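You operate a simulated robot arm through the tools that you are given. There is no shell and no other tool.

Carry out the task below with a simulated robot arm. There is one attempt and no reset: what you move stays moved.

JOB
Clean the dusty stub in the purple cleaner for 2 minutes.
Fine: it is one of the dark stub rack's; drawer shut; wait till the lamp is out.

It is judged by the outcome, as a careful person would: the job done as asked, and still so three seconds after it is handed in. It fails if anything else is knocked over, pushed out of place, dropped, spilled or broken.

ROBOT AND FRAMES
A 6-joint arm with a two-finger gripper, fixed in place. Base frame: the origin is at the foot of the arm, x ahead of it, y to its left, z up; the work surface is at about z = 0.771. Lengths are in m, angles in rad, forces in N, time in s.
Its first joint turns from -2.897 to 2.897 rad. Payload 2.45 kg.
The tool frame sits at the grasp point between the pads (the TCP): z along the fingers, y along the line on which they close. The tips reach 0.02 m beyond it. The gripper opens to 0.14 m. The gripper's body begins 0.168 m behind the TCP.
Orientation is that of the tool frame in the base frame, as [roll, pitch, yaw] about the fixed x, y, z axes, in that order (R = Rz(yaw) Ry(pitch) Rx(roll)). With the fingers straight down and closing along the base's y, the tool's x points along the base's -x, its y along +y and its z along -z.

CONTROLS
- The arm moves only by the tool jog_arm. Its argument "motion" is a list of rows, each a list of 3 entries, a list of its own where there are three numbers: the gripper command, from -1 (shut) to 1 (fully open), values between in proportion, then the shift along the tool's x, y, z in m, then the turn, a rotation vector about the tool's x, y, z in rad. In form: [[grip, [tx, ty, tz], [ax, ay, az]], ...]. A call has 1 to 20 rows; each row shifts and turns the commanded pose from where the row before left it, along the tool's axes as they then stand. Rows are played at 5 a second. More than 0.05 m and 0.15 rad between two rows, or a gripper value outside its range, and nothing of the call is played. Where a pose cannot be reached the arm comes as near as it can. A force on the tool above 40 N (or 10 N above the force at the start of the call, whichever is more), or a blocked arm, ends the call early, and 0.2 s more pass. The fingers move at their own pace (about 0.045 m/s each) and stop on an object; they squeeze with about 25 N. The grip force told is the motor's: it shows also when the fingers shut on nothing. Time passes only in rows, and 0.2 s behind the last, so rows that do not move let the fingers close. The reply holds the time, the measured pose of the TCP, the force on the tool along the base axes, the opening and the grip force, in the units named above and with some noise, with the torque about the TCP (base axes, N m) and any sound that the robot's microphone picked up.
- Cameras (640 x 400 px; columns grow to the right, rows downward): "scene" is fixed at [0.0495, -0.5007, 1.3511]; the picture's right is [0.58, -0.82, 0.00], its down [-0.30, -0.21, -0.93] and it looks along [0.76, 0.53, -0.37] (base axes); focal length 310 px, centre (320, 200). "wrist" rides on the gripper at [0.078, 0.011, -0.209] in the tool frame; the picture's right is [-0.14, 0.99, 0.00], its down [-0.92, -0.13, -0.37] and it looks along [-0.36, -0.05, 0.93] (tool axes); focal length 280 px, centre (320, 200). There is no depth. A picture from a camera that has moved, and an enlarged one, comes with that camera's place and axes in the base frame and with its lens.
- grab_frame(camera): a new picture of that camera. It takes no simulated time.
- inspect(camera, box): a new picture of the part [left, top, right, bottom] of that camera's present view, enlarged. It takes no simulated time.
- job_done(): hands the job in; it is judged then, once.

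Nothing tells you positions but the pictures and the camera data. Unless the task says otherwise, let go and move clear before handing in.

The tools are called after "Emit:" as name(argument=value, ...) on one line, values as JSON. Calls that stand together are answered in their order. jog_arm: Moves the arm, as the interface text tells. Its arguments: {"type":"object","properties":{"motion":{"type":"array"}},"required":["motion"]} The other tools are called the same way: grab_frame (camera) takes a picture; inspect (camera, box) takes an enlarged picture of a part of a camera's view; job_done () hands the job in.

At the start:

```text
time_s: 0.0
tcp_pos: [0.7988, 0.1723, 1.2031]
tcp_rot: [3.141, 0.002, -3.14]
ft_force: [-0.2, 0.5, -1.0]
wrist_torque: [-0.02, -0.03, 0.02]
opening: 0.1398
finger_force: 0.1
```

scene: 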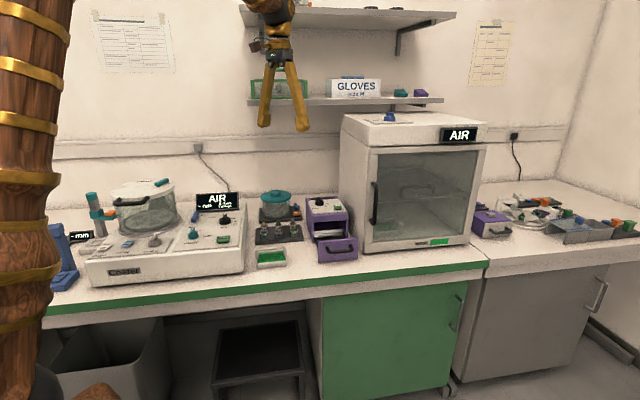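
wrist: 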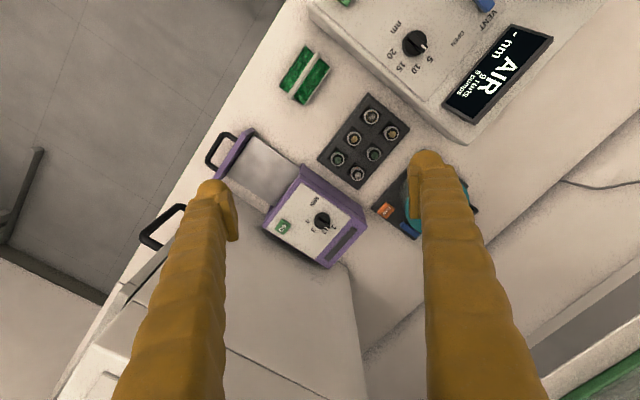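

I see a bench with a coater, a dark stub rack with six stubs, a purple cleaner with an open drawer, and a glass cabinet. I'll take closer looks before I move anything.

Emit:
inspect(camera="scene", box=[240, 180, 370, 280])

Emit:
inspect(camera="wrist", box=[310, 80, 420, 200])

Emit:
inspect(camera="wrist", box=[190, 110, 380, 280])

Emit:
inspect(camera="scene", box=[460, 180, 640, 260])

```text
4.00 times, centred on (305, 230) of scene
camera zoom: at [0.0495, -0.5007, 1.3511], right [0.58, -0.82, 0.0], down [-0.3, -0.21, -0.93], along [0.76, 0.53, -0.37], focal length 1241 px, centre (380, 80)
```

zoom: 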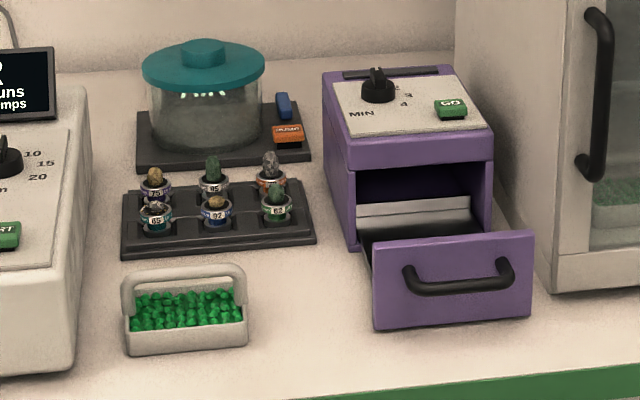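

```text
3.33 times, centred on (365, 140) of wrist
camera zoom: at [0.7219, 0.1843, 1.4123], right [0.14, 0.99, 0.0], down [0.92, -0.13, 0.37], along [0.37, -0.05, -0.93], focal length 935 px, centre (170, 400)
```

zoom: 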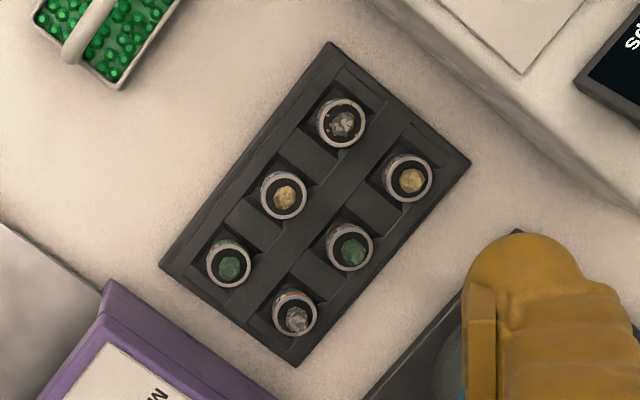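

```text
2.35 times, centred on (285, 195) of wrist
camera zoom: at [0.7219, 0.1843, 1.4123], right [0.14, 0.99, 0.0], down [0.92, -0.13, 0.37], along [0.37, -0.05, -0.93], focal length 660 px, centre (402, 212)
```

zoom: 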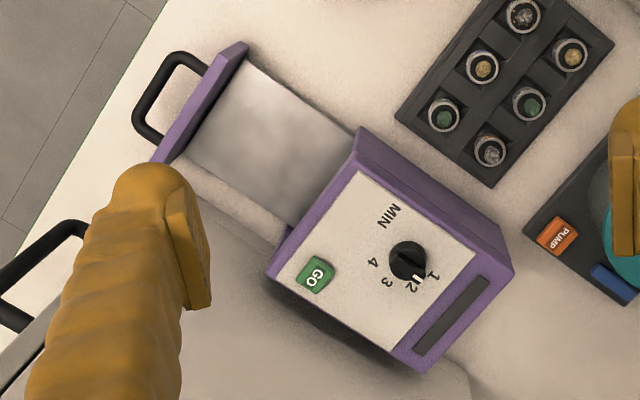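

```text
3.56 times, centred on (550, 220) of scene
camera zoom: at [0.0495, -0.5007, 1.3511], right [0.58, -0.82, 0.0], down [-0.3, -0.21, -0.93], along [0.76, 0.53, -0.37], focal length 1103 px, centre (-498, 129)
```

zoom: 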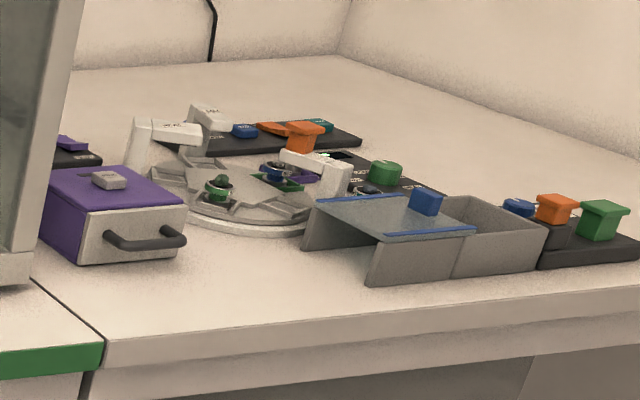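

The dark rack holds six numbered stubs, and the cleaner has a MIN dial, a GO button and a drawer that is open. I'll zoom in more to find the dusty stub and read the dial.

Emit:
inspect(camera="wrist", box=[350, 95, 410, 145])

Emit:
inspect(camera="wrist", box=[325, 130, 385, 190])

Emit:
inspect(camera="scene", box=[262, 212, 306, 246])

Emit:
inspect(camera="wrist", box=[290, 190, 350, 240])

Emit:
inspect(camera="scene", box=[300, 190, 365, 265])

```text
8.00 times, centred on (380, 120) of wrist
camera zoom: at [0.7219, 0.1843, 1.4123], right [0.14, 0.99, 0.0], down [0.92, -0.13, 0.37], along [0.37, -0.05, -0.93], focal length 2243 px, centre (-160, 840)
```

zoom: 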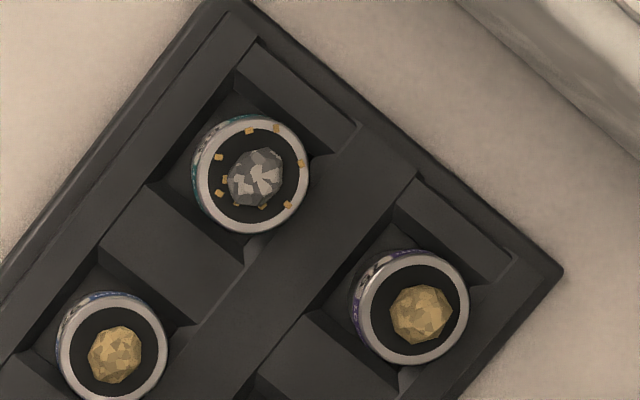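

```text
6.67 times, centred on (355, 160) of wrist
camera zoom: at [0.7219, 0.1843, 1.4123], right [0.14, 0.99, 0.0], down [0.92, -0.13, 0.37], along [0.37, -0.05, -0.93], focal length 1869 px, centre (87, 467)
```

zoom: 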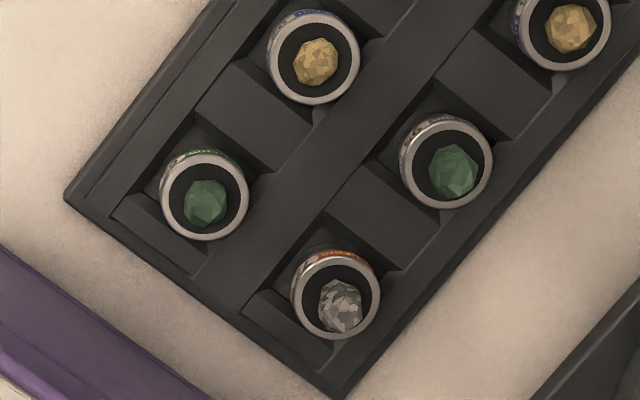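

```text
11.76 times, centred on (284, 229) of scene
camera zoom: at [0.0495, -0.5007, 1.3511], right [0.58, -0.82, 0.0], down [-0.3, -0.21, -0.93], along [0.76, 0.53, -0.37], focal length 3649 px, centre (744, -141)
```

zoom: 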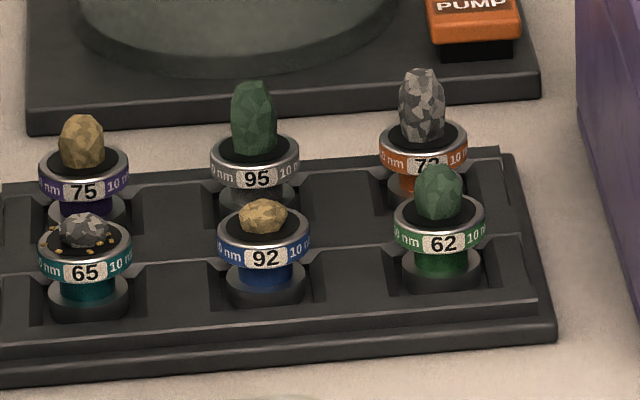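

```text
8.00 times, centred on (320, 215) of wrist
camera zoom: at [0.7219, 0.1843, 1.4123], right [0.14, 0.99, 0.0], down [0.92, -0.13, 0.37], along [0.37, -0.05, -0.93], focal length 2243 px, centre (320, 80)
```

zoom: 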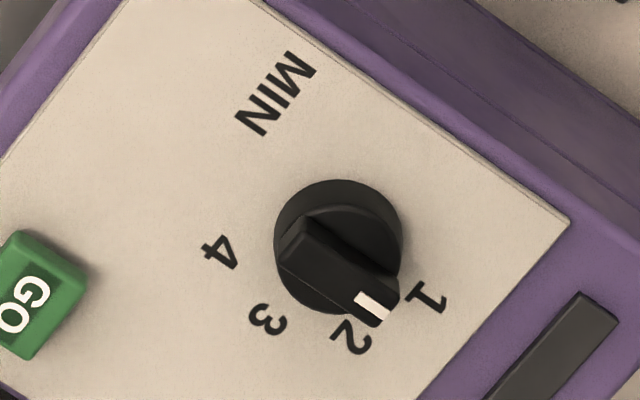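

```text
5.33 times, centred on (332, 228) of scene
camera zoom: at [0.0495, -0.5007, 1.3511], right [0.58, -0.82, 0.0], down [-0.3, -0.21, -0.93], along [0.76, 0.53, -0.37], focal length 1654 px, centre (253, 53)
```

zoom: 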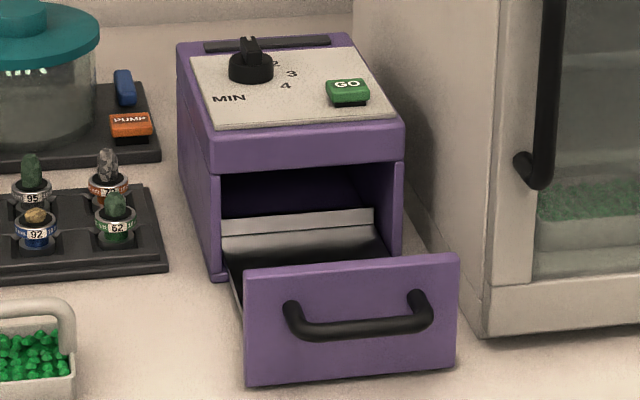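

The dusty stub is number 65 (teal, with gold specks), at the coater-side front corner of the dark rack at about (0.793, 0.285). The cleaner dial points near 1, so it needs turning to 2. I'll bring the wrist camera closer over the rack to get the geometry.

Emit:
jog_arm(motion=[[1, [0.02, 0.03, 0.05], [0, 0, 0]], [1, [0.02, 0.03, 0.05], [0, 0, 0]], [1, [0.02, 0.03, 0.05], [0, 0, 0]], [1, [0.01, 0.01, 0.04], [0, 0, 0]], [1, [0, 0, 0.02], [0, 0, 0]], [1, [0, 0, 0], [0, 0, 0]]])

```text
refused: row 1 steps farther than a row can; nothing moved
```

The first row exceeded the 0.05 m step limit, so nothing moved. I'll use smaller steps toward the same viewpoint.

Emit:
jog_arm(motion=[[1, [0.015, 0.02, 0.04], [0, 0, 0]], [1, [0.015, 0.02, 0.04], [0, 0, 0]], [1, [0.015, 0.02, 0.04], [0, 0, 0]], [1, [0.015, 0.02, 0.04], [0, 0, 0]], [1, [0.01, 0.015, 0.04], [0, 0, 0]], [1, [0, 0, 0], [0, 0, 0]]])

```text
time_s: 1.4
tcp_pos: [0.7292, 0.2652, 1.0031]
tcp_rot: [3.141, 0.002, -3.138]
ft_force: [-0.5, 0.9, -0.4]
wrist_torque: [-0.01, 0.03, 0.0]
opening: 0.1401
finger_force: 0.2
```

The arm is now at about (0.729, 0.265, 1.003), above and short of the rack. I'll take pictures from here.

Emit:
grab_frame(camera="wrist")

Emit:
inspect(camera="wrist", box=[270, 100, 430, 200])

Emit:
grab_frame(camera="scene")

```text
taken
camera wrist: at [0.6511, 0.2779, 1.2126], right [0.14, 0.99, 0.0], down [0.92, -0.13, 0.37], along [0.37, -0.05, -0.93], focal length 280 px, centre (320, 200)
```

wrist: 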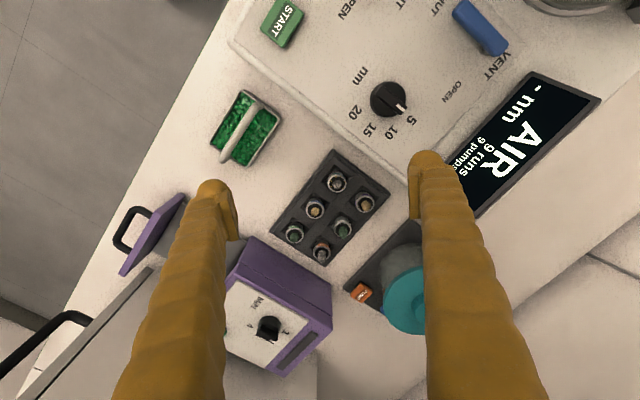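

```text
4.00 times, centred on (350, 150) of wrist
camera zoom: at [0.6511, 0.2779, 1.2126], right [0.14, 0.99, 0.0], down [0.92, -0.13, 0.37], along [0.37, -0.05, -0.93], focal length 1122 px, centre (200, 400)
```

zoom: 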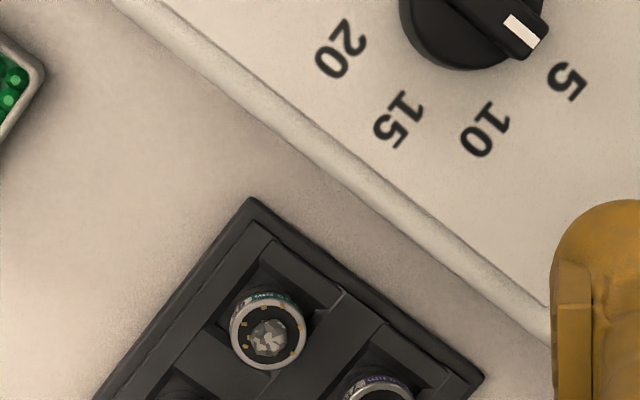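

```text
taken
```

scene: 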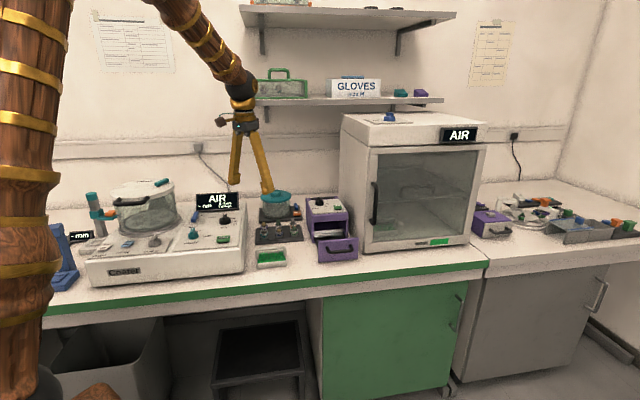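

Emit:
inspect(camera="wrist", box=[265, 145, 395, 270])

Emit:
inspect(camera="wrist", box=[310, 150, 390, 220])

Emit:
inspect(camera="wrist", box=[210, 230, 350, 380])

```text
3.20 times, centred on (330, 208) of wrist
camera zoom: at [0.6511, 0.2779, 1.2126], right [0.14, 0.99, 0.0], down [0.92, -0.13, 0.37], along [0.37, -0.05, -0.93], focal length 897 px, centre (288, 176)
```

zoom: 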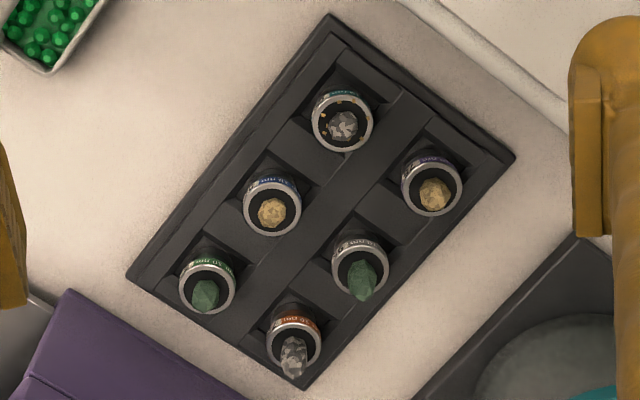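

```text
5.71 times, centred on (350, 185) of wrist
camera zoom: at [0.6511, 0.2779, 1.2126], right [0.14, 0.99, 0.0], down [0.92, -0.13, 0.37], along [0.37, -0.05, -0.93], focal length 1602 px, centre (149, 286)
```

zoom: 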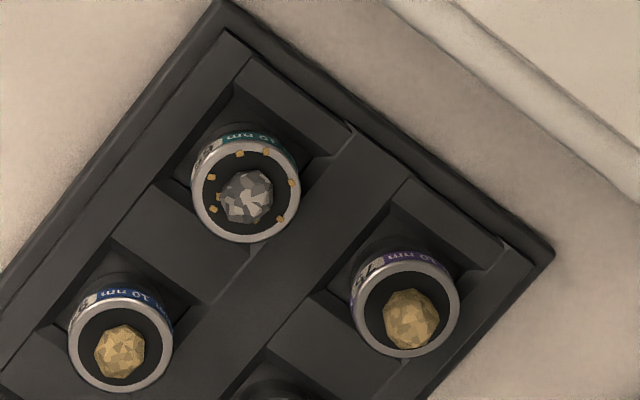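

```text
2.67 times, centred on (280, 305) of wrist
camera zoom: at [0.6511, 0.2779, 1.2126], right [0.14, 0.99, 0.0], down [0.92, -0.13, 0.37], along [0.37, -0.05, -0.93], focal length 748 px, centre (427, -80)
```

zoom: 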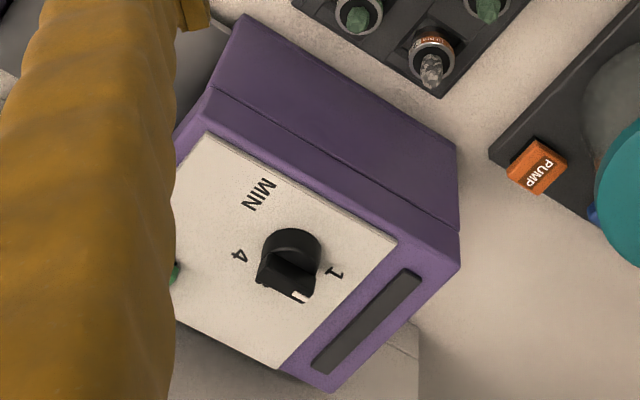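

Emit:
inspect(camera="scene", box=[256, 222, 286, 244])

Emit:
inspect(camera="wrist", box=[320, 155, 356, 200])

Emit:
inspect(camera="scene", box=[305, 192, 360, 230])

```text
16.00 times, centred on (271, 233) of scene
camera zoom: at [0.0495, -0.5007, 1.3511], right [0.58, -0.82, 0.0], down [-0.3, -0.21, -0.93], along [0.76, 0.53, -0.37], focal length 4962 px, centre (1104, -328)
```

zoom: 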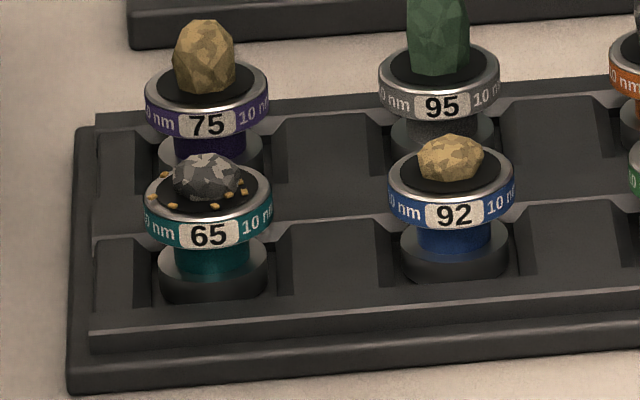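

```text
8.89 times, centred on (338, 178) of wrist
camera zoom: at [0.6511, 0.2779, 1.2126], right [0.14, 0.99, 0.0], down [0.92, -0.13, 0.37], along [0.37, -0.05, -0.93], focal length 2492 px, centre (160, 400)
```

zoom: 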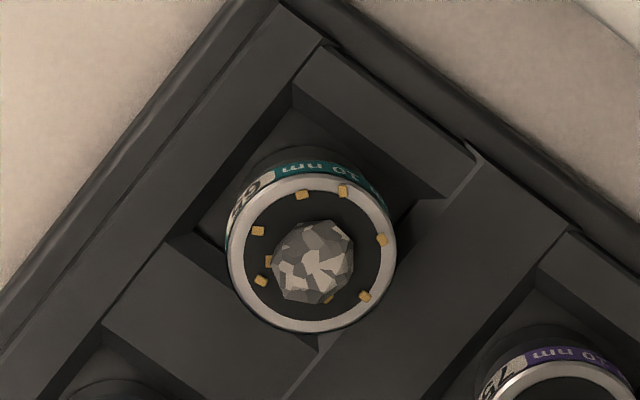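

```text
10.53 times, centred on (332, 211) of scene
camera zoom: at [0.0495, -0.5007, 1.3511], right [0.58, -0.82, 0.0], down [-0.3, -0.21, -0.93], along [0.76, 0.53, -0.37], focal length 3265 px, centre (188, 84)
```

zoom: 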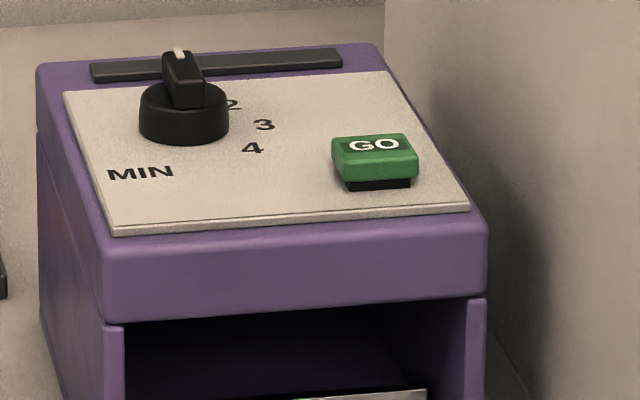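

The scene is unchanged and stub 65's ring top comes out at about (0.793, 0.285, 0.793). I'll narrow the fingers, move to hover over it and check the alignment.

Emit:
jog_arm(motion=[[-0.2, [-0.016, 0.005, 0.02], [0, 0, 0]], [-0.2, [-0.016, 0.005, 0.02], [0, 0, 0]], [-0.2, [-0.016, 0.005, 0.02], [0, 0, 0]], [-0.2, [-0.016, 0.005, 0.02], [0, 0, 0]], [-0.2, [0, 0, 0.023], [0, 0, 0]], [-0.2, [0, 0, 0], [0, 0, 0]]])

Emit:
grab_frame(camera="wrist")

Emit:
inspect(camera="scene", box=[210, 150, 330, 250])

```text
time_s: 2.8
tcp_pos: [0.7934, 0.2869, 0.9008]
tcp_rot: [3.141, 0.002, -3.139]
ft_force: [0.1, 0.3, 0.8]
wrist_torque: [0.01, -0.01, -0.01]
opening: 0.0561
finger_force: 0.0
```

```text
taken
camera wrist: at [0.7159, 0.299, 1.109], right [0.14, 0.99, 0.0], down [0.92, -0.13, 0.37], along [0.37, -0.05, -0.93], focal length 280 px, centre (320, 200)
```

wrist: 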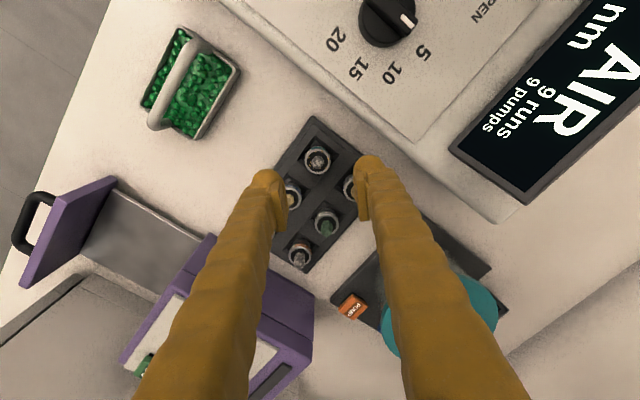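

```text
4.00 times, centred on (270, 200) of scene
camera zoom: at [0.0495, -0.5007, 1.3511], right [0.58, -0.82, 0.0], down [-0.3, -0.21, -0.93], along [0.76, 0.53, -0.37], focal length 1241 px, centre (520, 200)
```

zoom: 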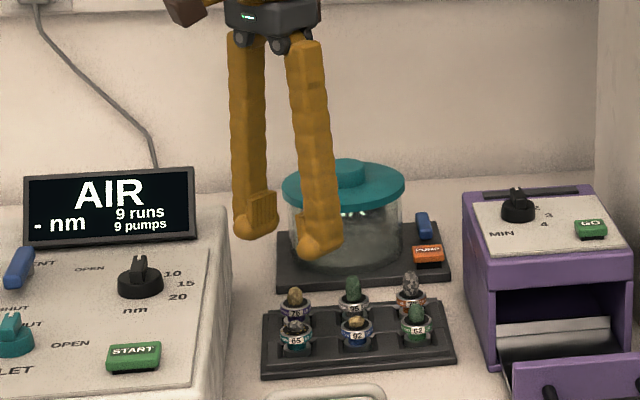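

I'm hovering over stub 65 at z = 0.90. I'll zoom in to refine its position.

Emit:
inspect(camera="wrist", box=[280, 130, 376, 210])

```text
5.00 times, centred on (328, 170) of wrist
camera zoom: at [0.7159, 0.299, 1.109], right [0.14, 0.99, 0.0], down [0.92, -0.13, 0.37], along [0.37, -0.05, -0.93], focal length 1402 px, centre (280, 350)
```

zoom: 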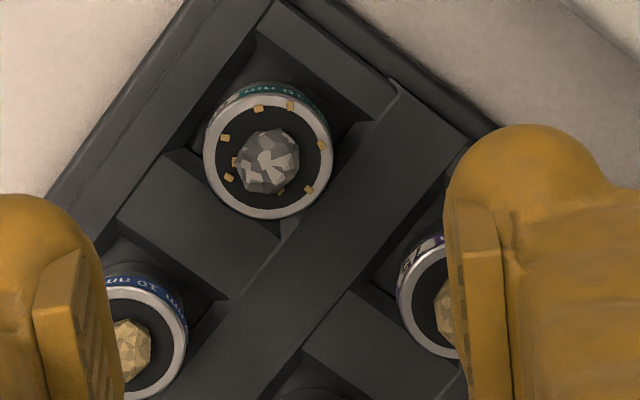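

The refined stub position is (0.792, 0.2855). I'll correct by about 1 mm and descend partway.

Emit:
jog_arm(motion=[[-0.23, [0.001, -0.0014, 0.03], [0, 0, 0]], [-0.23, [0, 0, 0.03], [0, 0, 0]], [-0.23, [0, 0, 0.02], [0, 0, 0]], [-0.23, [0, 0, 0], [0, 0, 0]]])

Emit:
inspect(camera="wrist", box=[250, 100, 410, 220])

Emit:
inspect(camera="scene", box=[250, 205, 310, 245])

```text
time_s: 3.8
tcp_pos: [0.7935, 0.2863, 0.8203]
tcp_rot: [3.141, 0.002, -3.14]
ft_force: [-0.2, 1.0, 0.5]
wrist_torque: [0.0, 0.03, -0.03]
opening: 0.054
finger_force: 0.1
```

```text
3.33 times, centred on (330, 160) of wrist
camera zoom: at [0.7157, 0.2984, 1.029], right [0.14, 0.99, 0.0], down [0.92, -0.13, 0.37], along [0.37, -0.05, -0.93], focal length 935 px, centre (287, 333)
```

zoom: 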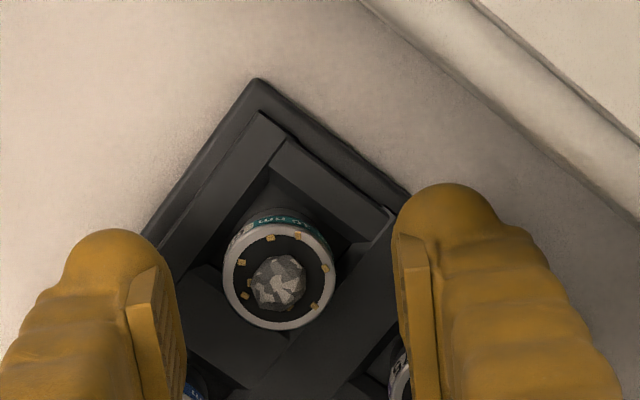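

```text
10.00 times, centred on (280, 225) of scene
camera zoom: at [0.0495, -0.5007, 1.3511], right [0.58, -0.82, 0.0], down [-0.3, -0.21, -0.93], along [0.76, 0.53, -0.37], focal length 3102 px, centre (720, -50)
```

zoom: 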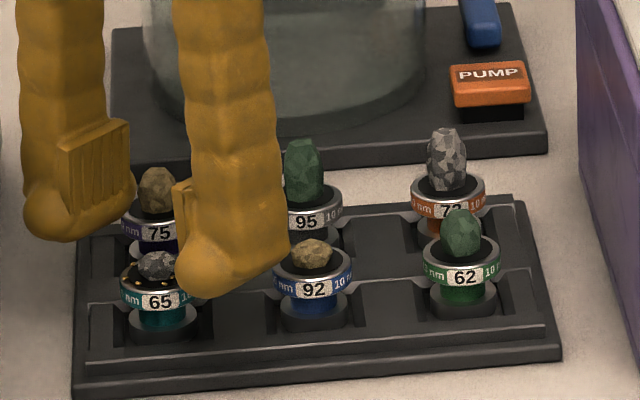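

The stub sits between the fingers and the refined offset is only about 2 mm. I'll correct it and go down in small steps, watching the force.

Emit:
jog_arm(motion=[[-0.23, [0.0018, -0.0006, 0.005], [0, 0, 0]], [-0.23, [0, 0, 0.005], [0, 0, 0]], [-0.23, [0, 0, 0.005], [0, 0, 0]], [-0.23, [0, 0, 0.004], [0, 0, 0]], [-0.23, [0, 0, 0], [0, 0, 0]]])

Emit:
inspect(camera="scene", box=[250, 205, 310, 245])

Emit:
inspect(camera="wrist", box=[250, 100, 410, 220])

```text
time_s: 5.0
tcp_pos: [0.7906, 0.2848, 0.8015]
tcp_rot: [3.14, 0.001, -3.139]
ft_force: [0.0, 0.1, -0.2]
wrist_torque: [0.02, -0.03, 0.01]
opening: 0.0538
finger_force: 0.2
```

```text
10.00 times, centred on (280, 225) of scene
camera zoom: at [0.0495, -0.5007, 1.3511], right [0.58, -0.82, 0.0], down [-0.3, -0.21, -0.93], along [0.76, 0.53, -0.37], focal length 3102 px, centre (720, -50)
```

zoom: 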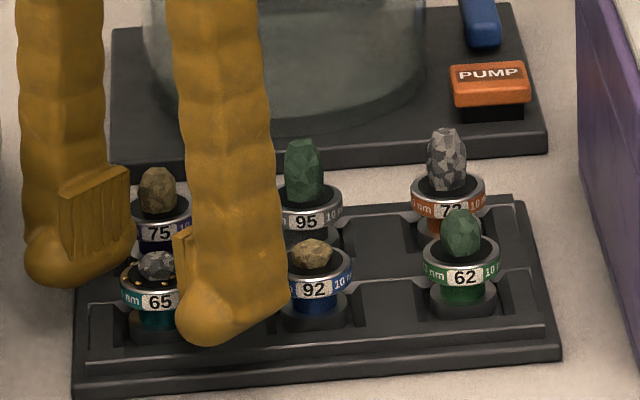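

```text
3.33 times, centred on (330, 160) of wrist
camera zoom: at [0.7136, 0.2979, 1.01], right [0.14, 0.99, 0.0], down [0.92, -0.13, 0.37], along [0.37, -0.05, -0.93], focal length 935 px, centre (287, 333)
```

zoom: 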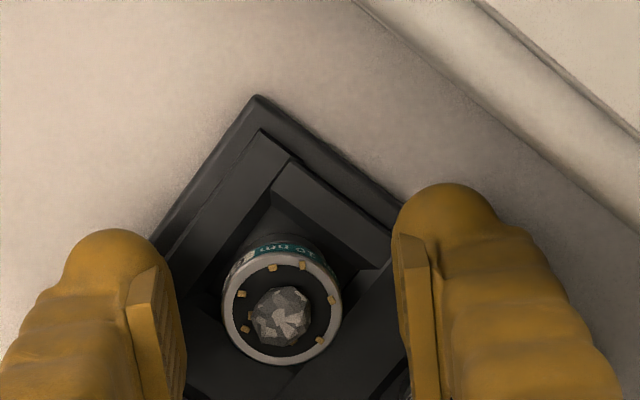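

No contact yet with the tips at about 0.7815, and the alignment is within 1 mm. I'll lower a few mm more and close on the ring.

Emit:
jog_arm(motion=[[-0.23, [0, 0, 0.002], [0, 0, 0]], [-0.23, [0, 0, 0.002], [0, 0, 0]], [-0.23, [0, 0, 0], [0, 0, 0]]])

```text
time_s: 5.8
tcp_pos: [0.7921, 0.2864, 0.7973]
tcp_rot: [3.142, 0.002, -3.141]
ft_force: [-0.4, 0.2, -0.1]
wrist_torque: [0.01, 0.01, -0.05]
opening: 0.0537
finger_force: 0.0
```

Still free at TCP z ≈ 0.797. I'll close the fingers here.

Emit:
jog_arm(motion=[[-0.4, [0, 0, 0], [0, 0, 0]], [-0.5, [0, 0, 0], [0, 0, 0]], [-0.6, [0, 0, 0], [0, 0, 0]], [-0.75, [0, 0, 0], [0, 0, 0]], [-0.9, [0, 0, 0], [0, 0, 0]], [-0.9, [0, 0, 0], [0, 0, 0]]])

Emit:
inspect(camera="wrist", box=[250, 100, 410, 220])

Emit:
inspect(camera="scene", box=[250, 205, 310, 245])

```text
time_s: 7.2
tcp_pos: [0.7917, 0.2854, 0.7969]
tcp_rot: [-3.141, 0.002, -3.139]
ft_force: [-0.8, -0.3, 0.6]
wrist_torque: [0.01, 0.02, 0.03]
opening: 0.028
finger_force: 25.3
```

```text
3.33 times, centred on (330, 160) of wrist
camera zoom: at [0.714, 0.2975, 1.0062], right [0.14, 0.99, 0.0], down [0.92, -0.13, 0.37], along [0.37, -0.05, -0.93], focal length 935 px, centre (287, 333)
```

zoom: 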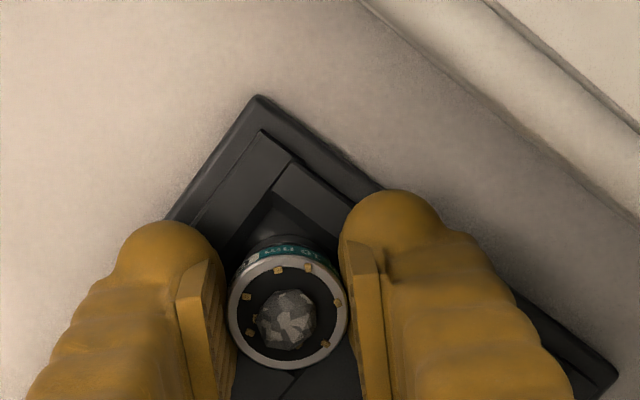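

```text
10.00 times, centred on (280, 225) of scene
camera zoom: at [0.0495, -0.5007, 1.3511], right [0.58, -0.82, 0.0], down [-0.3, -0.21, -0.93], along [0.76, 0.53, -0.37], focal length 3102 px, centre (720, -50)
```

zoom: 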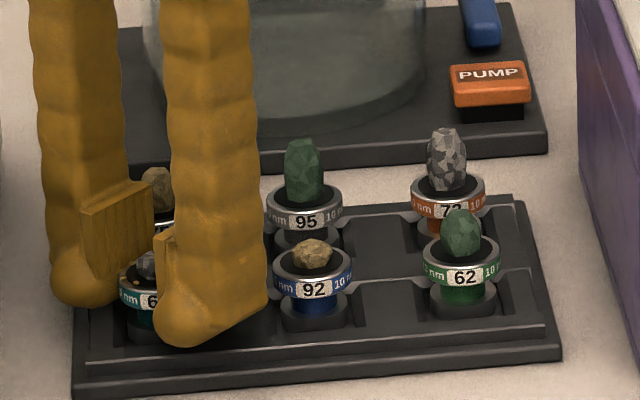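

The fingers have stopped at 0.028 with full grip force, so the ring is held. I'll lift it straight up out of the rack.

Emit:
jog_arm(motion=[[-0.9, [0, 0, -0.005], [0, 0, 0]], [-0.9, [0, 0, -0.01], [0, 0, 0]], [-0.9, [0, 0, -0.02], [0, 0, 0]], [-0.9, [0, 0, -0.03], [0, 0, 0]], [-0.9, [0, 0, -0.04], [0, 0, 0]], [-0.9, [0, 0, -0.04], [0, 0, 0]], [-0.9, [0, 0, 0], [0, 0, 0]]])

Emit:
inspect(camera="scene", box=[240, 170, 320, 250])

Emit:
grab_frame(camera="wrist")

```text
time_s: 8.8
tcp_pos: [0.7918, 0.289, 0.9416]
tcp_rot: [-3.142, -0.001, -3.14]
ft_force: [-0.9, 0.1, 0.4]
wrist_torque: [-0.01, -0.01, 0.01]
opening: 0.0282
finger_force: 25.1
```

```text
5.00 times, centred on (280, 210) of scene
camera zoom: at [0.0495, -0.5007, 1.3511], right [0.58, -0.82, 0.0], down [-0.3, -0.21, -0.93], along [0.76, 0.53, -0.37], focal length 1551 px, centre (520, 150)
```

zoom: 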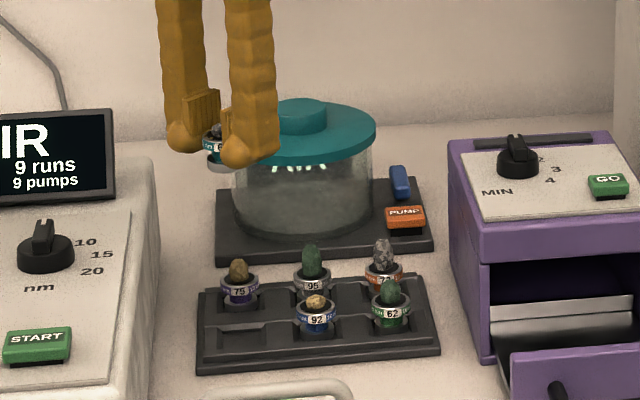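

```text
taken
camera wrist: at [0.7145, 0.3006, 1.1512], right [0.14, 0.99, 0.0], down [0.92, -0.13, 0.37], along [0.37, -0.05, -0.93], focal length 280 px, centre (320, 200)
```

wrist: 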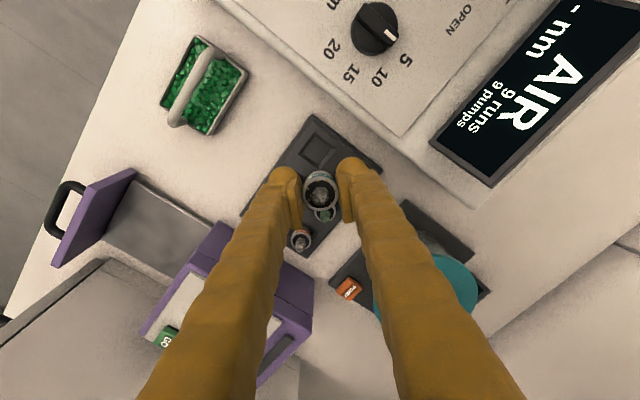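

Stub 65 is held and clear of the rack, and the other five stubs haven't moved. Next I'll survey the drawer's position and floor.

Emit:
inspect(camera="wrist", box=[40, 150, 240, 290])

Emit:
inspect(camera="scene", box=[300, 215, 365, 270])

```text
2.86 times, centred on (140, 220) of wrist
camera zoom: at [0.7145, 0.3006, 1.1512], right [0.14, 0.99, 0.0], down [0.92, -0.13, 0.37], along [0.37, -0.05, -0.93], focal length 801 px, centre (834, 143)
```

zoom: 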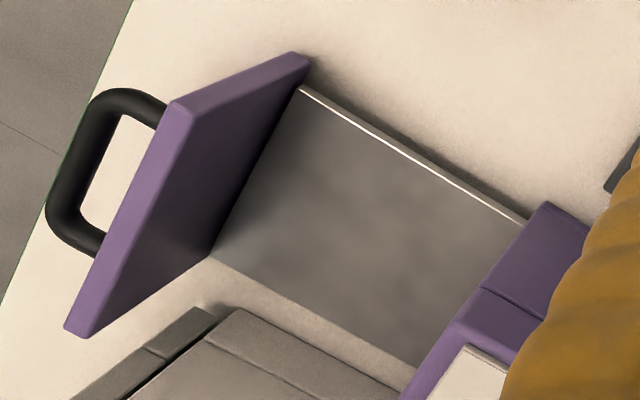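

```text
7.27 times, centred on (332, 242) of scene
camera zoom: at [0.0495, -0.5007, 1.3511], right [0.58, -0.82, 0.0], down [-0.3, -0.21, -0.93], along [0.76, 0.53, -0.37], focal length 2256 px, centre (229, -109)
```

zoom: 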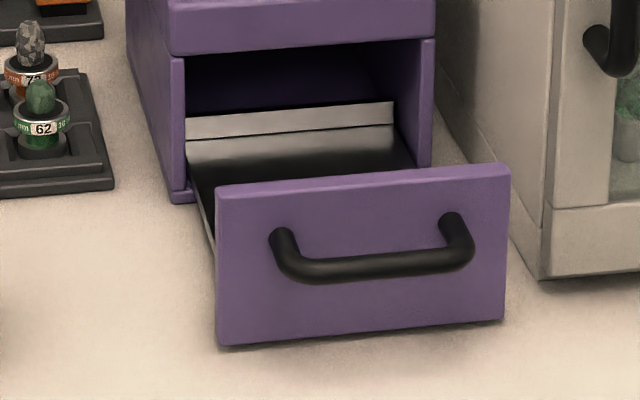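

The drawer is a flat metal tray about 0.12 m wide that runs at 45° to the base, with its centre around (0.87, 0.04). I'll lift a little, turn 45° so the fingers close across the drawer, and move over the tray.

Emit:
jog_arm(motion=[[-0.9, [0, 0, -0.015], [0, 0, -0.131]], [-0.9, [0, 0, -0.015], [0, 0, -0.131]], [-0.9, [0, 0, 0], [0, 0, -0.131]], [-0.9, [0, 0, 0], [0, 0, -0.131]], [-0.9, [0, 0, 0], [0, 0, -0.131]], [-0.9, [0, 0, 0], [0, 0, -0.131]], [-0.9, [0.0172, -0.0331, 0], [0, 0, 0]], [-0.9, [0.0172, -0.0331, 0], [0, 0, 0]], [-0.9, [0.0172, -0.0331, 0], [0, 0, 0]], [-0.9, [0.0172, -0.0331, 0], [0, 0, 0]], [-0.9, [0.0172, -0.0331, 0], [0, 0, 0]], [-0.9, [0.0172, -0.0331, 0], [0, 0, 0]], [-0.9, [0.0172, -0.0331, 0], [0, 0, 0]], [-0.9, [0, 0, 0], [0, 0, 0]]])

Emit:
grab_frame(camera="wrist")

Emit:
grab_frame(camera="scene")

```text
time_s: 11.8
tcp_pos: [0.8692, 0.0379, 0.9743]
tcp_rot: [-3.141, 0.003, -2.356]
ft_force: [-0.5, 0.0, -0.5]
wrist_torque: [0.03, -0.01, -0.01]
opening: 0.0281
finger_force: 25.0
```

```text
taken
camera wrist: at [0.8078, -0.0089, 1.1823], right [-0.6, 0.8, 0.0], down [0.74, 0.56, 0.37], along [0.29, 0.22, -0.93], focal length 280 px, centre (320, 200)
```

wrist: 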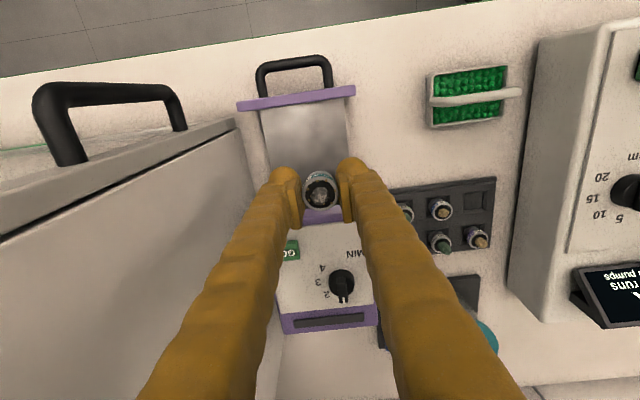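

```text
taken
```

scene: 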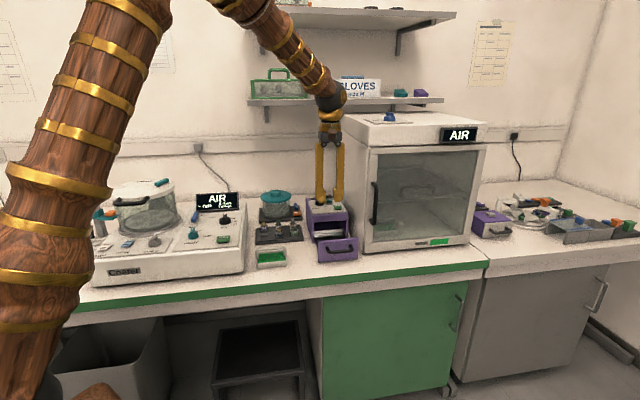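

Emit:
inspect(camera="wrist", box=[225, 45, 385, 235])

Emit:
inspect(camera="scene", box=[295, 175, 375, 270])

Emit:
inspect(camera="wrist", box=[265, 210, 385, 340])

```text
2.11 times, centred on (305, 140) of wrist
camera zoom: at [0.8078, -0.0089, 1.1823], right [-0.6, 0.8, 0.0], down [0.74, 0.56, 0.37], along [0.29, 0.22, -0.93], focal length 590 px, centre (352, 326)
```

zoom: 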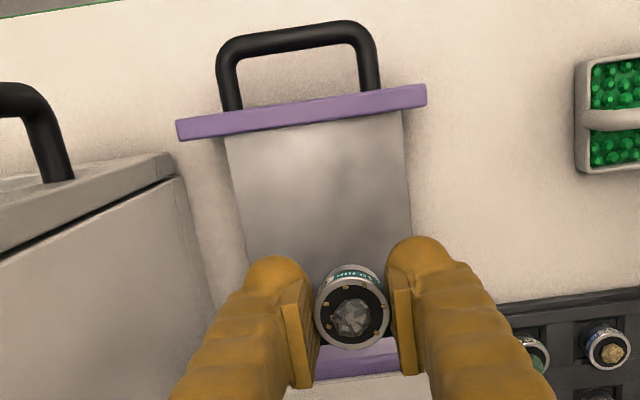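

```text
4.21 times, centred on (335, 222) of scene
camera zoom: at [0.0495, -0.5007, 1.3511], right [0.58, -0.82, 0.0], down [-0.3, -0.21, -0.93], along [0.76, 0.53, -0.37], focal length 1306 px, centre (257, 105)
```

zoom: 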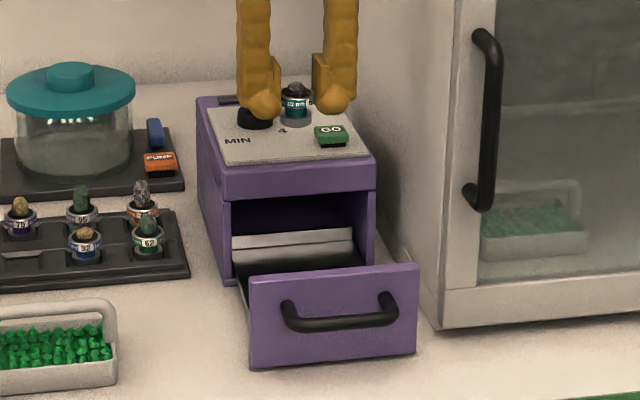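

```text
3.08 times, centred on (325, 275) of wrist
camera zoom: at [0.8078, -0.0089, 1.1823], right [-0.6, 0.8, 0.0], down [0.74, 0.56, 0.37], along [0.29, 0.22, -0.93], focal length 863 px, centre (305, -31)
```

zoom: 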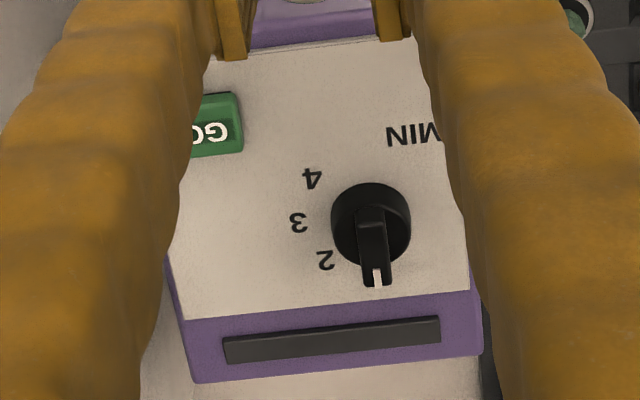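

The tray floor spans about s = 0.547 to 0.663 across and d = 0.58 to 0.69 along its axis, at z ≈ 0.78. I'm about 15 mm off-centre toward the rack, so I'll correct that and descend partway.

Emit:
jog_arm(motion=[[-0.9, [0.005, -0.015, 0], [0, 0, 0]], [-0.9, [0, 0, 0.04], [0, 0, 0]], [-0.9, [0, 0, 0.04], [0, 0, 0]], [-0.9, [0, 0, 0.035], [0, 0, 0]], [-0.9, [0, 0, 0], [0, 0, 0]]])

Emit:
grab_frame(camera="wrist")

Emit:
inspect(camera="scene", box=[295, 175, 375, 270])

```text
time_s: 13.0
tcp_pos: [0.8763, 0.0228, 0.8581]
tcp_rot: [3.141, 0.001, -2.354]
ft_force: [-0.7, -0.6, -1.0]
wrist_torque: [0.02, 0.02, 0.03]
opening: 0.0281
finger_force: 24.6
```

```text
taken
camera wrist: at [0.8143, -0.0237, 1.0665], right [-0.6, 0.8, 0.0], down [0.74, 0.56, 0.37], along [0.29, 0.22, -0.93], focal length 280 px, centre (320, 200)
```

wrist: 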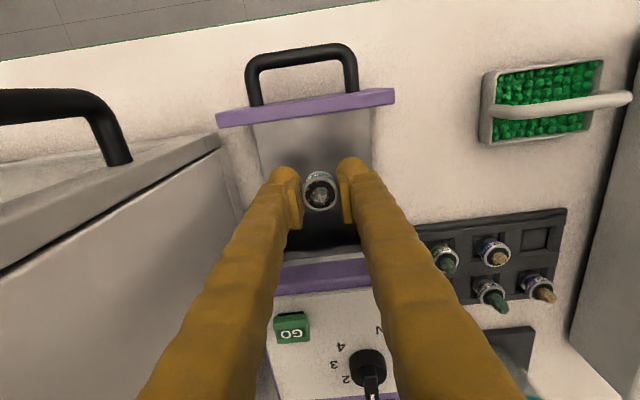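

```text
4.21 times, centred on (335, 222) of scene
camera zoom: at [0.0495, -0.5007, 1.3511], right [0.58, -0.82, 0.0], down [-0.3, -0.21, -0.93], along [0.76, 0.53, -0.37], focal length 1306 px, centre (257, 105)
```

zoom: 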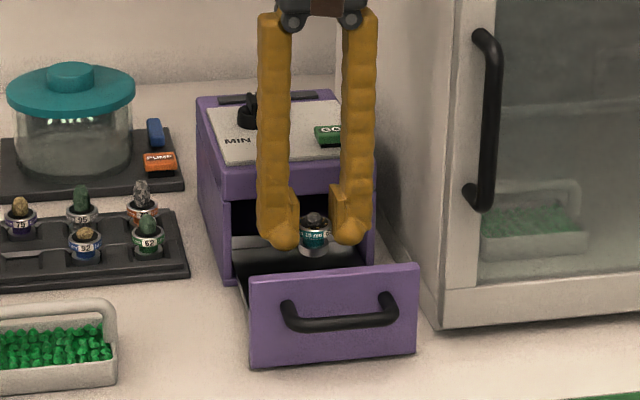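

The stub is centred over the open part of the tray. I'll continue down, slowing near the floor to feel for contact.

Emit:
jog_arm(motion=[[-0.9, [0, 0, 0.02], [0, 0, 0]], [-0.9, [0, 0, 0.015], [0, 0, 0]], [-0.9, [0, 0, 0.01], [0, 0, 0]], [-0.9, [0, 0, 0.003], [0, 0, 0]], [-0.9, [0, 0, 0], [0, 0, 0]]])

Emit:
inspect(camera="wrist", box=[225, 80, 415, 240])

Emit:
inspect(camera="scene", box=[310, 210, 360, 260])

```text
time_s: 14.2
tcp_pos: [0.8778, 0.0211, 0.8085]
tcp_rot: [-3.14, 0.002, -2.355]
ft_force: [0.1, 0.5, -0.8]
wrist_torque: [0.01, 0.01, -0.02]
opening: 0.0277
finger_force: 25.6
```

```text
2.50 times, centred on (320, 160) of wrist
camera zoom: at [0.8151, -0.0244, 1.0176], right [-0.6, 0.8, 0.0], down [0.74, 0.56, 0.37], along [0.29, 0.22, -0.93], focal length 701 px, centre (320, 300)
```

zoom: 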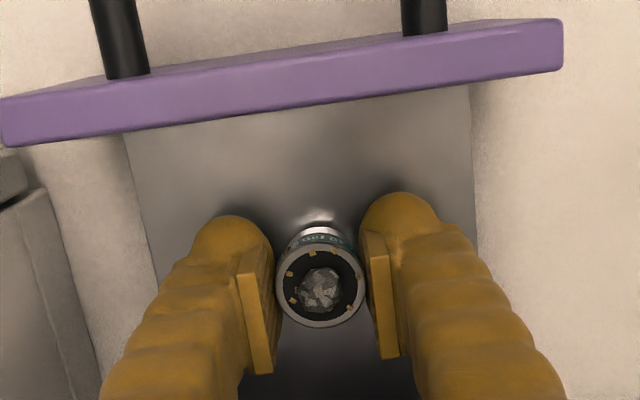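

```text
8.00 times, centred on (335, 235) of scene
camera zoom: at [0.0495, -0.5007, 1.3511], right [0.58, -0.82, 0.0], down [-0.3, -0.21, -0.93], along [0.76, 0.53, -0.37], focal length 2481 px, centre (200, -80)
```

zoom: 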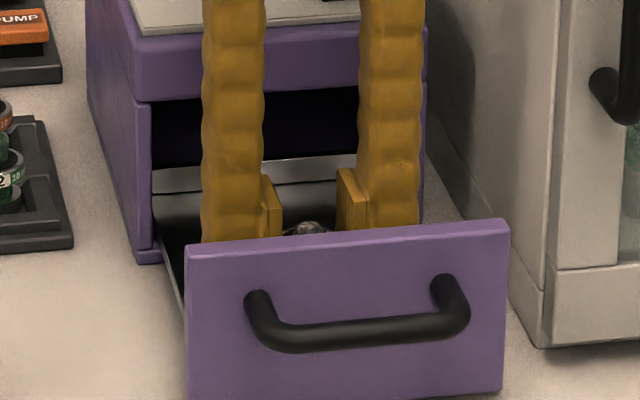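

The stub is centred across the tray and clear of the panel. I'll creep down in 1 mm steps until I feel the floor.

Emit:
jog_arm(motion=[[-0.9, [0, 0, 0.001], [0, 0, 0]], [-0.9, [0, 0, 0.001], [0, 0, 0]], [-0.9, [0, 0, 0.001], [0, 0, 0]], [-0.9, [0, 0, 0.001], [0, 0, 0]], [-0.9, [0, 0, 0], [0, 0, 0]]])

```text
time_s: 15.4
tcp_pos: [0.8762, 0.0216, 0.8054]
tcp_rot: [-3.141, 0.001, -2.354]
ft_force: [-0.5, 0.3, -0.8]
wrist_torque: [-0.01, 0.01, -0.02]
opening: 0.028
finger_force: 25.1
```

No contact yet at z = 0.8054, so I'll keep creeping.

Emit:
jog_arm(motion=[[-0.9, [0, 0, 0.001], [0, 0, 0]], [-0.9, [0, 0, 0.001], [0, 0, 0]], [-0.9, [0, 0, 0], [0, 0, 0]]])

```text
time_s: 16.2
tcp_pos: [0.8777, 0.0232, 0.8042]
tcp_rot: [-3.138, 0.002, -2.355]
ft_force: [-1.7, 2.3, 22.9]
wrist_torque: [0.05, 0.05, -0.04]
opening: 0.028
finger_force: 24.8
```

The floor is felt at z ≈ 0.804 with about 23 N. I'll ease off 0.7 mm, open the fingers gradually and rise.

Emit:
jog_arm(motion=[[-0.9, [0, 0, -0.0007], [0, 0, 0]], [-0.5, [0, 0, 0], [0, 0, 0]], [-0.4, [0, 0, 0], [0, 0, 0]], [-0.3, [0, 0, 0], [0, 0, 0]], [-0.25, [0, 0, 0], [0, 0, 0]], [-0.25, [0, 0, 0], [0, 0, 0]]])

Emit:
inspect(camera="wrist", box=[225, 80, 415, 240])

```text
time_s: 17.6
tcp_pos: [0.8777, 0.0226, 0.8044]
tcp_rot: [-3.141, 0.002, -2.354]
ft_force: [0.3, -0.9, 0.0]
wrist_torque: [-0.02, 0.01, 0.01]
opening: 0.0522
finger_force: 0.0
```

```text
2.50 times, centred on (320, 160) of wrist
camera zoom: at [0.8155, -0.0234, 1.013], right [-0.6, 0.8, 0.0], down [0.74, 0.56, 0.37], along [0.29, 0.22, -0.93], focal length 701 px, centre (320, 300)
```

zoom: 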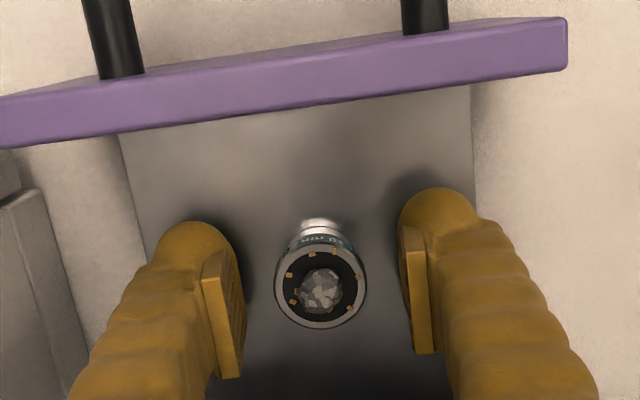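

The stub is free and standing upright on the tray. I'll rise straight up to clear it.

Emit:
jog_arm(motion=[[-0.25, [0, 0, -0.01], [0, 0, 0]], [-0.25, [0, 0, -0.03], [0, 0, 0]], [-0.25, [0, 0, -0.045], [0, 0, 0]], [-0.25, [0, 0, -0.045], [0, 0, 0]], [-0.25, [0, 0, -0.045], [0, 0, 0]], [-0.25, [0, 0, 0], [0, 0, 0]]])

Emit:
grab_frame(camera="wrist")

Emit:
inspect(camera="scene", box=[295, 175, 375, 270])

```text
time_s: 19.0
tcp_pos: [0.8789, 0.0223, 0.9811]
tcp_rot: [3.141, 0.001, -2.354]
ft_force: [-0.1, 0.7, 0.1]
wrist_torque: [0.0, 0.0, -0.01]
opening: 0.0525
finger_force: 0.0
```

```text
taken
camera wrist: at [0.8168, -0.0237, 1.1889], right [-0.6, 0.8, 0.0], down [0.74, 0.56, 0.37], along [0.29, 0.22, -0.93], focal length 280 px, centre (320, 200)
```

wrist: 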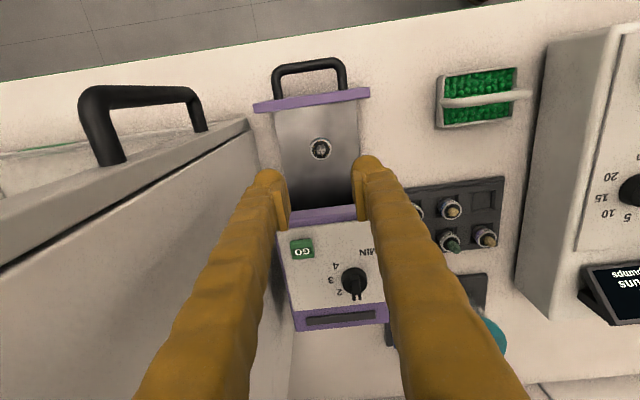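

```text
4.21 times, centred on (335, 222) of scene
camera zoom: at [0.0495, -0.5007, 1.3511], right [0.58, -0.82, 0.0], down [-0.3, -0.21, -0.93], along [0.76, 0.53, -0.37], focal length 1306 px, centre (257, 105)
```

zoom: 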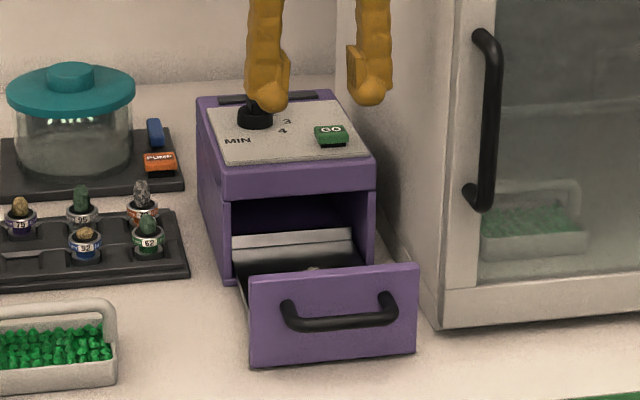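

Stub 65 stands in the tray. Next I'll shut the drawer by pushing its handle bar (d ≈ 0.53, z ≈ 0.82) with the closed fingers, so I back out to the room side and lower in front of the handle.

Emit:
jog_arm(motion=[[-0.6, [0.04, 0, 0], [0, 0, 0]], [-1, [0.04, 0, 0], [0, 0, 0]], [-1, [0.04, 0, 0], [0, 0, 0]], [-1, [0.035, 0, 0], [0, 0, 0]], [-1, [0, 0, 0.04], [0, 0, 0]], [-1, [0, 0, 0.04], [0, 0, 0]], [-1, [0, 0, 0], [0, 0, 0]]])

Emit:
grab_frame(camera="wrist")

Emit:
inspect(camera="scene", box=[280, 160, 400, 280])

```text
time_s: 20.6
tcp_pos: [0.7686, -0.0875, 0.8984]
tcp_rot: [-3.141, 0.001, -2.355]
ft_force: [0.2, -0.8, 0.6]
wrist_torque: [-0.03, 0.0, 0.02]
opening: 0.0003
finger_force: 24.7
```

```text
taken
camera wrist: at [0.706, -0.1338, 1.1076], right [-0.6, 0.8, 0.0], down [0.74, 0.56, 0.37], along [0.29, 0.22, -0.93], focal length 280 px, centre (320, 200)
```

wrist: 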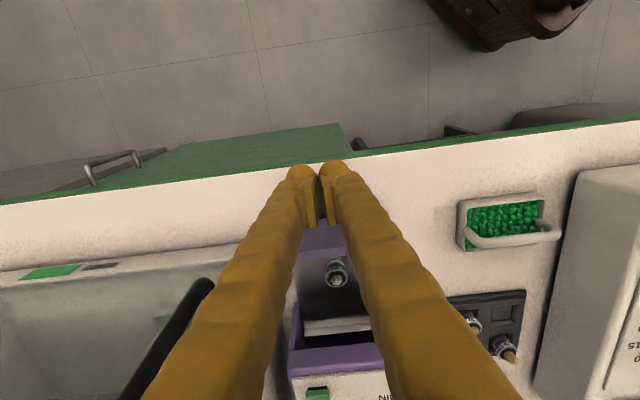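

```text
3.33 times, centred on (340, 220) of scene
camera zoom: at [0.0495, -0.5007, 1.3511], right [0.58, -0.82, 0.0], down [-0.3, -0.21, -0.93], along [0.76, 0.53, -0.37], focal length 1034 px, centre (253, 133)
```

zoom: 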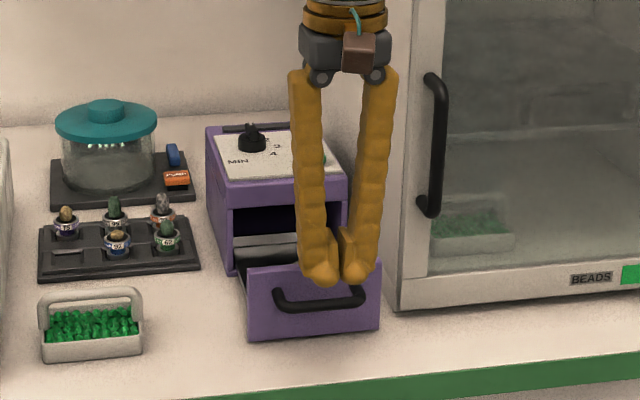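

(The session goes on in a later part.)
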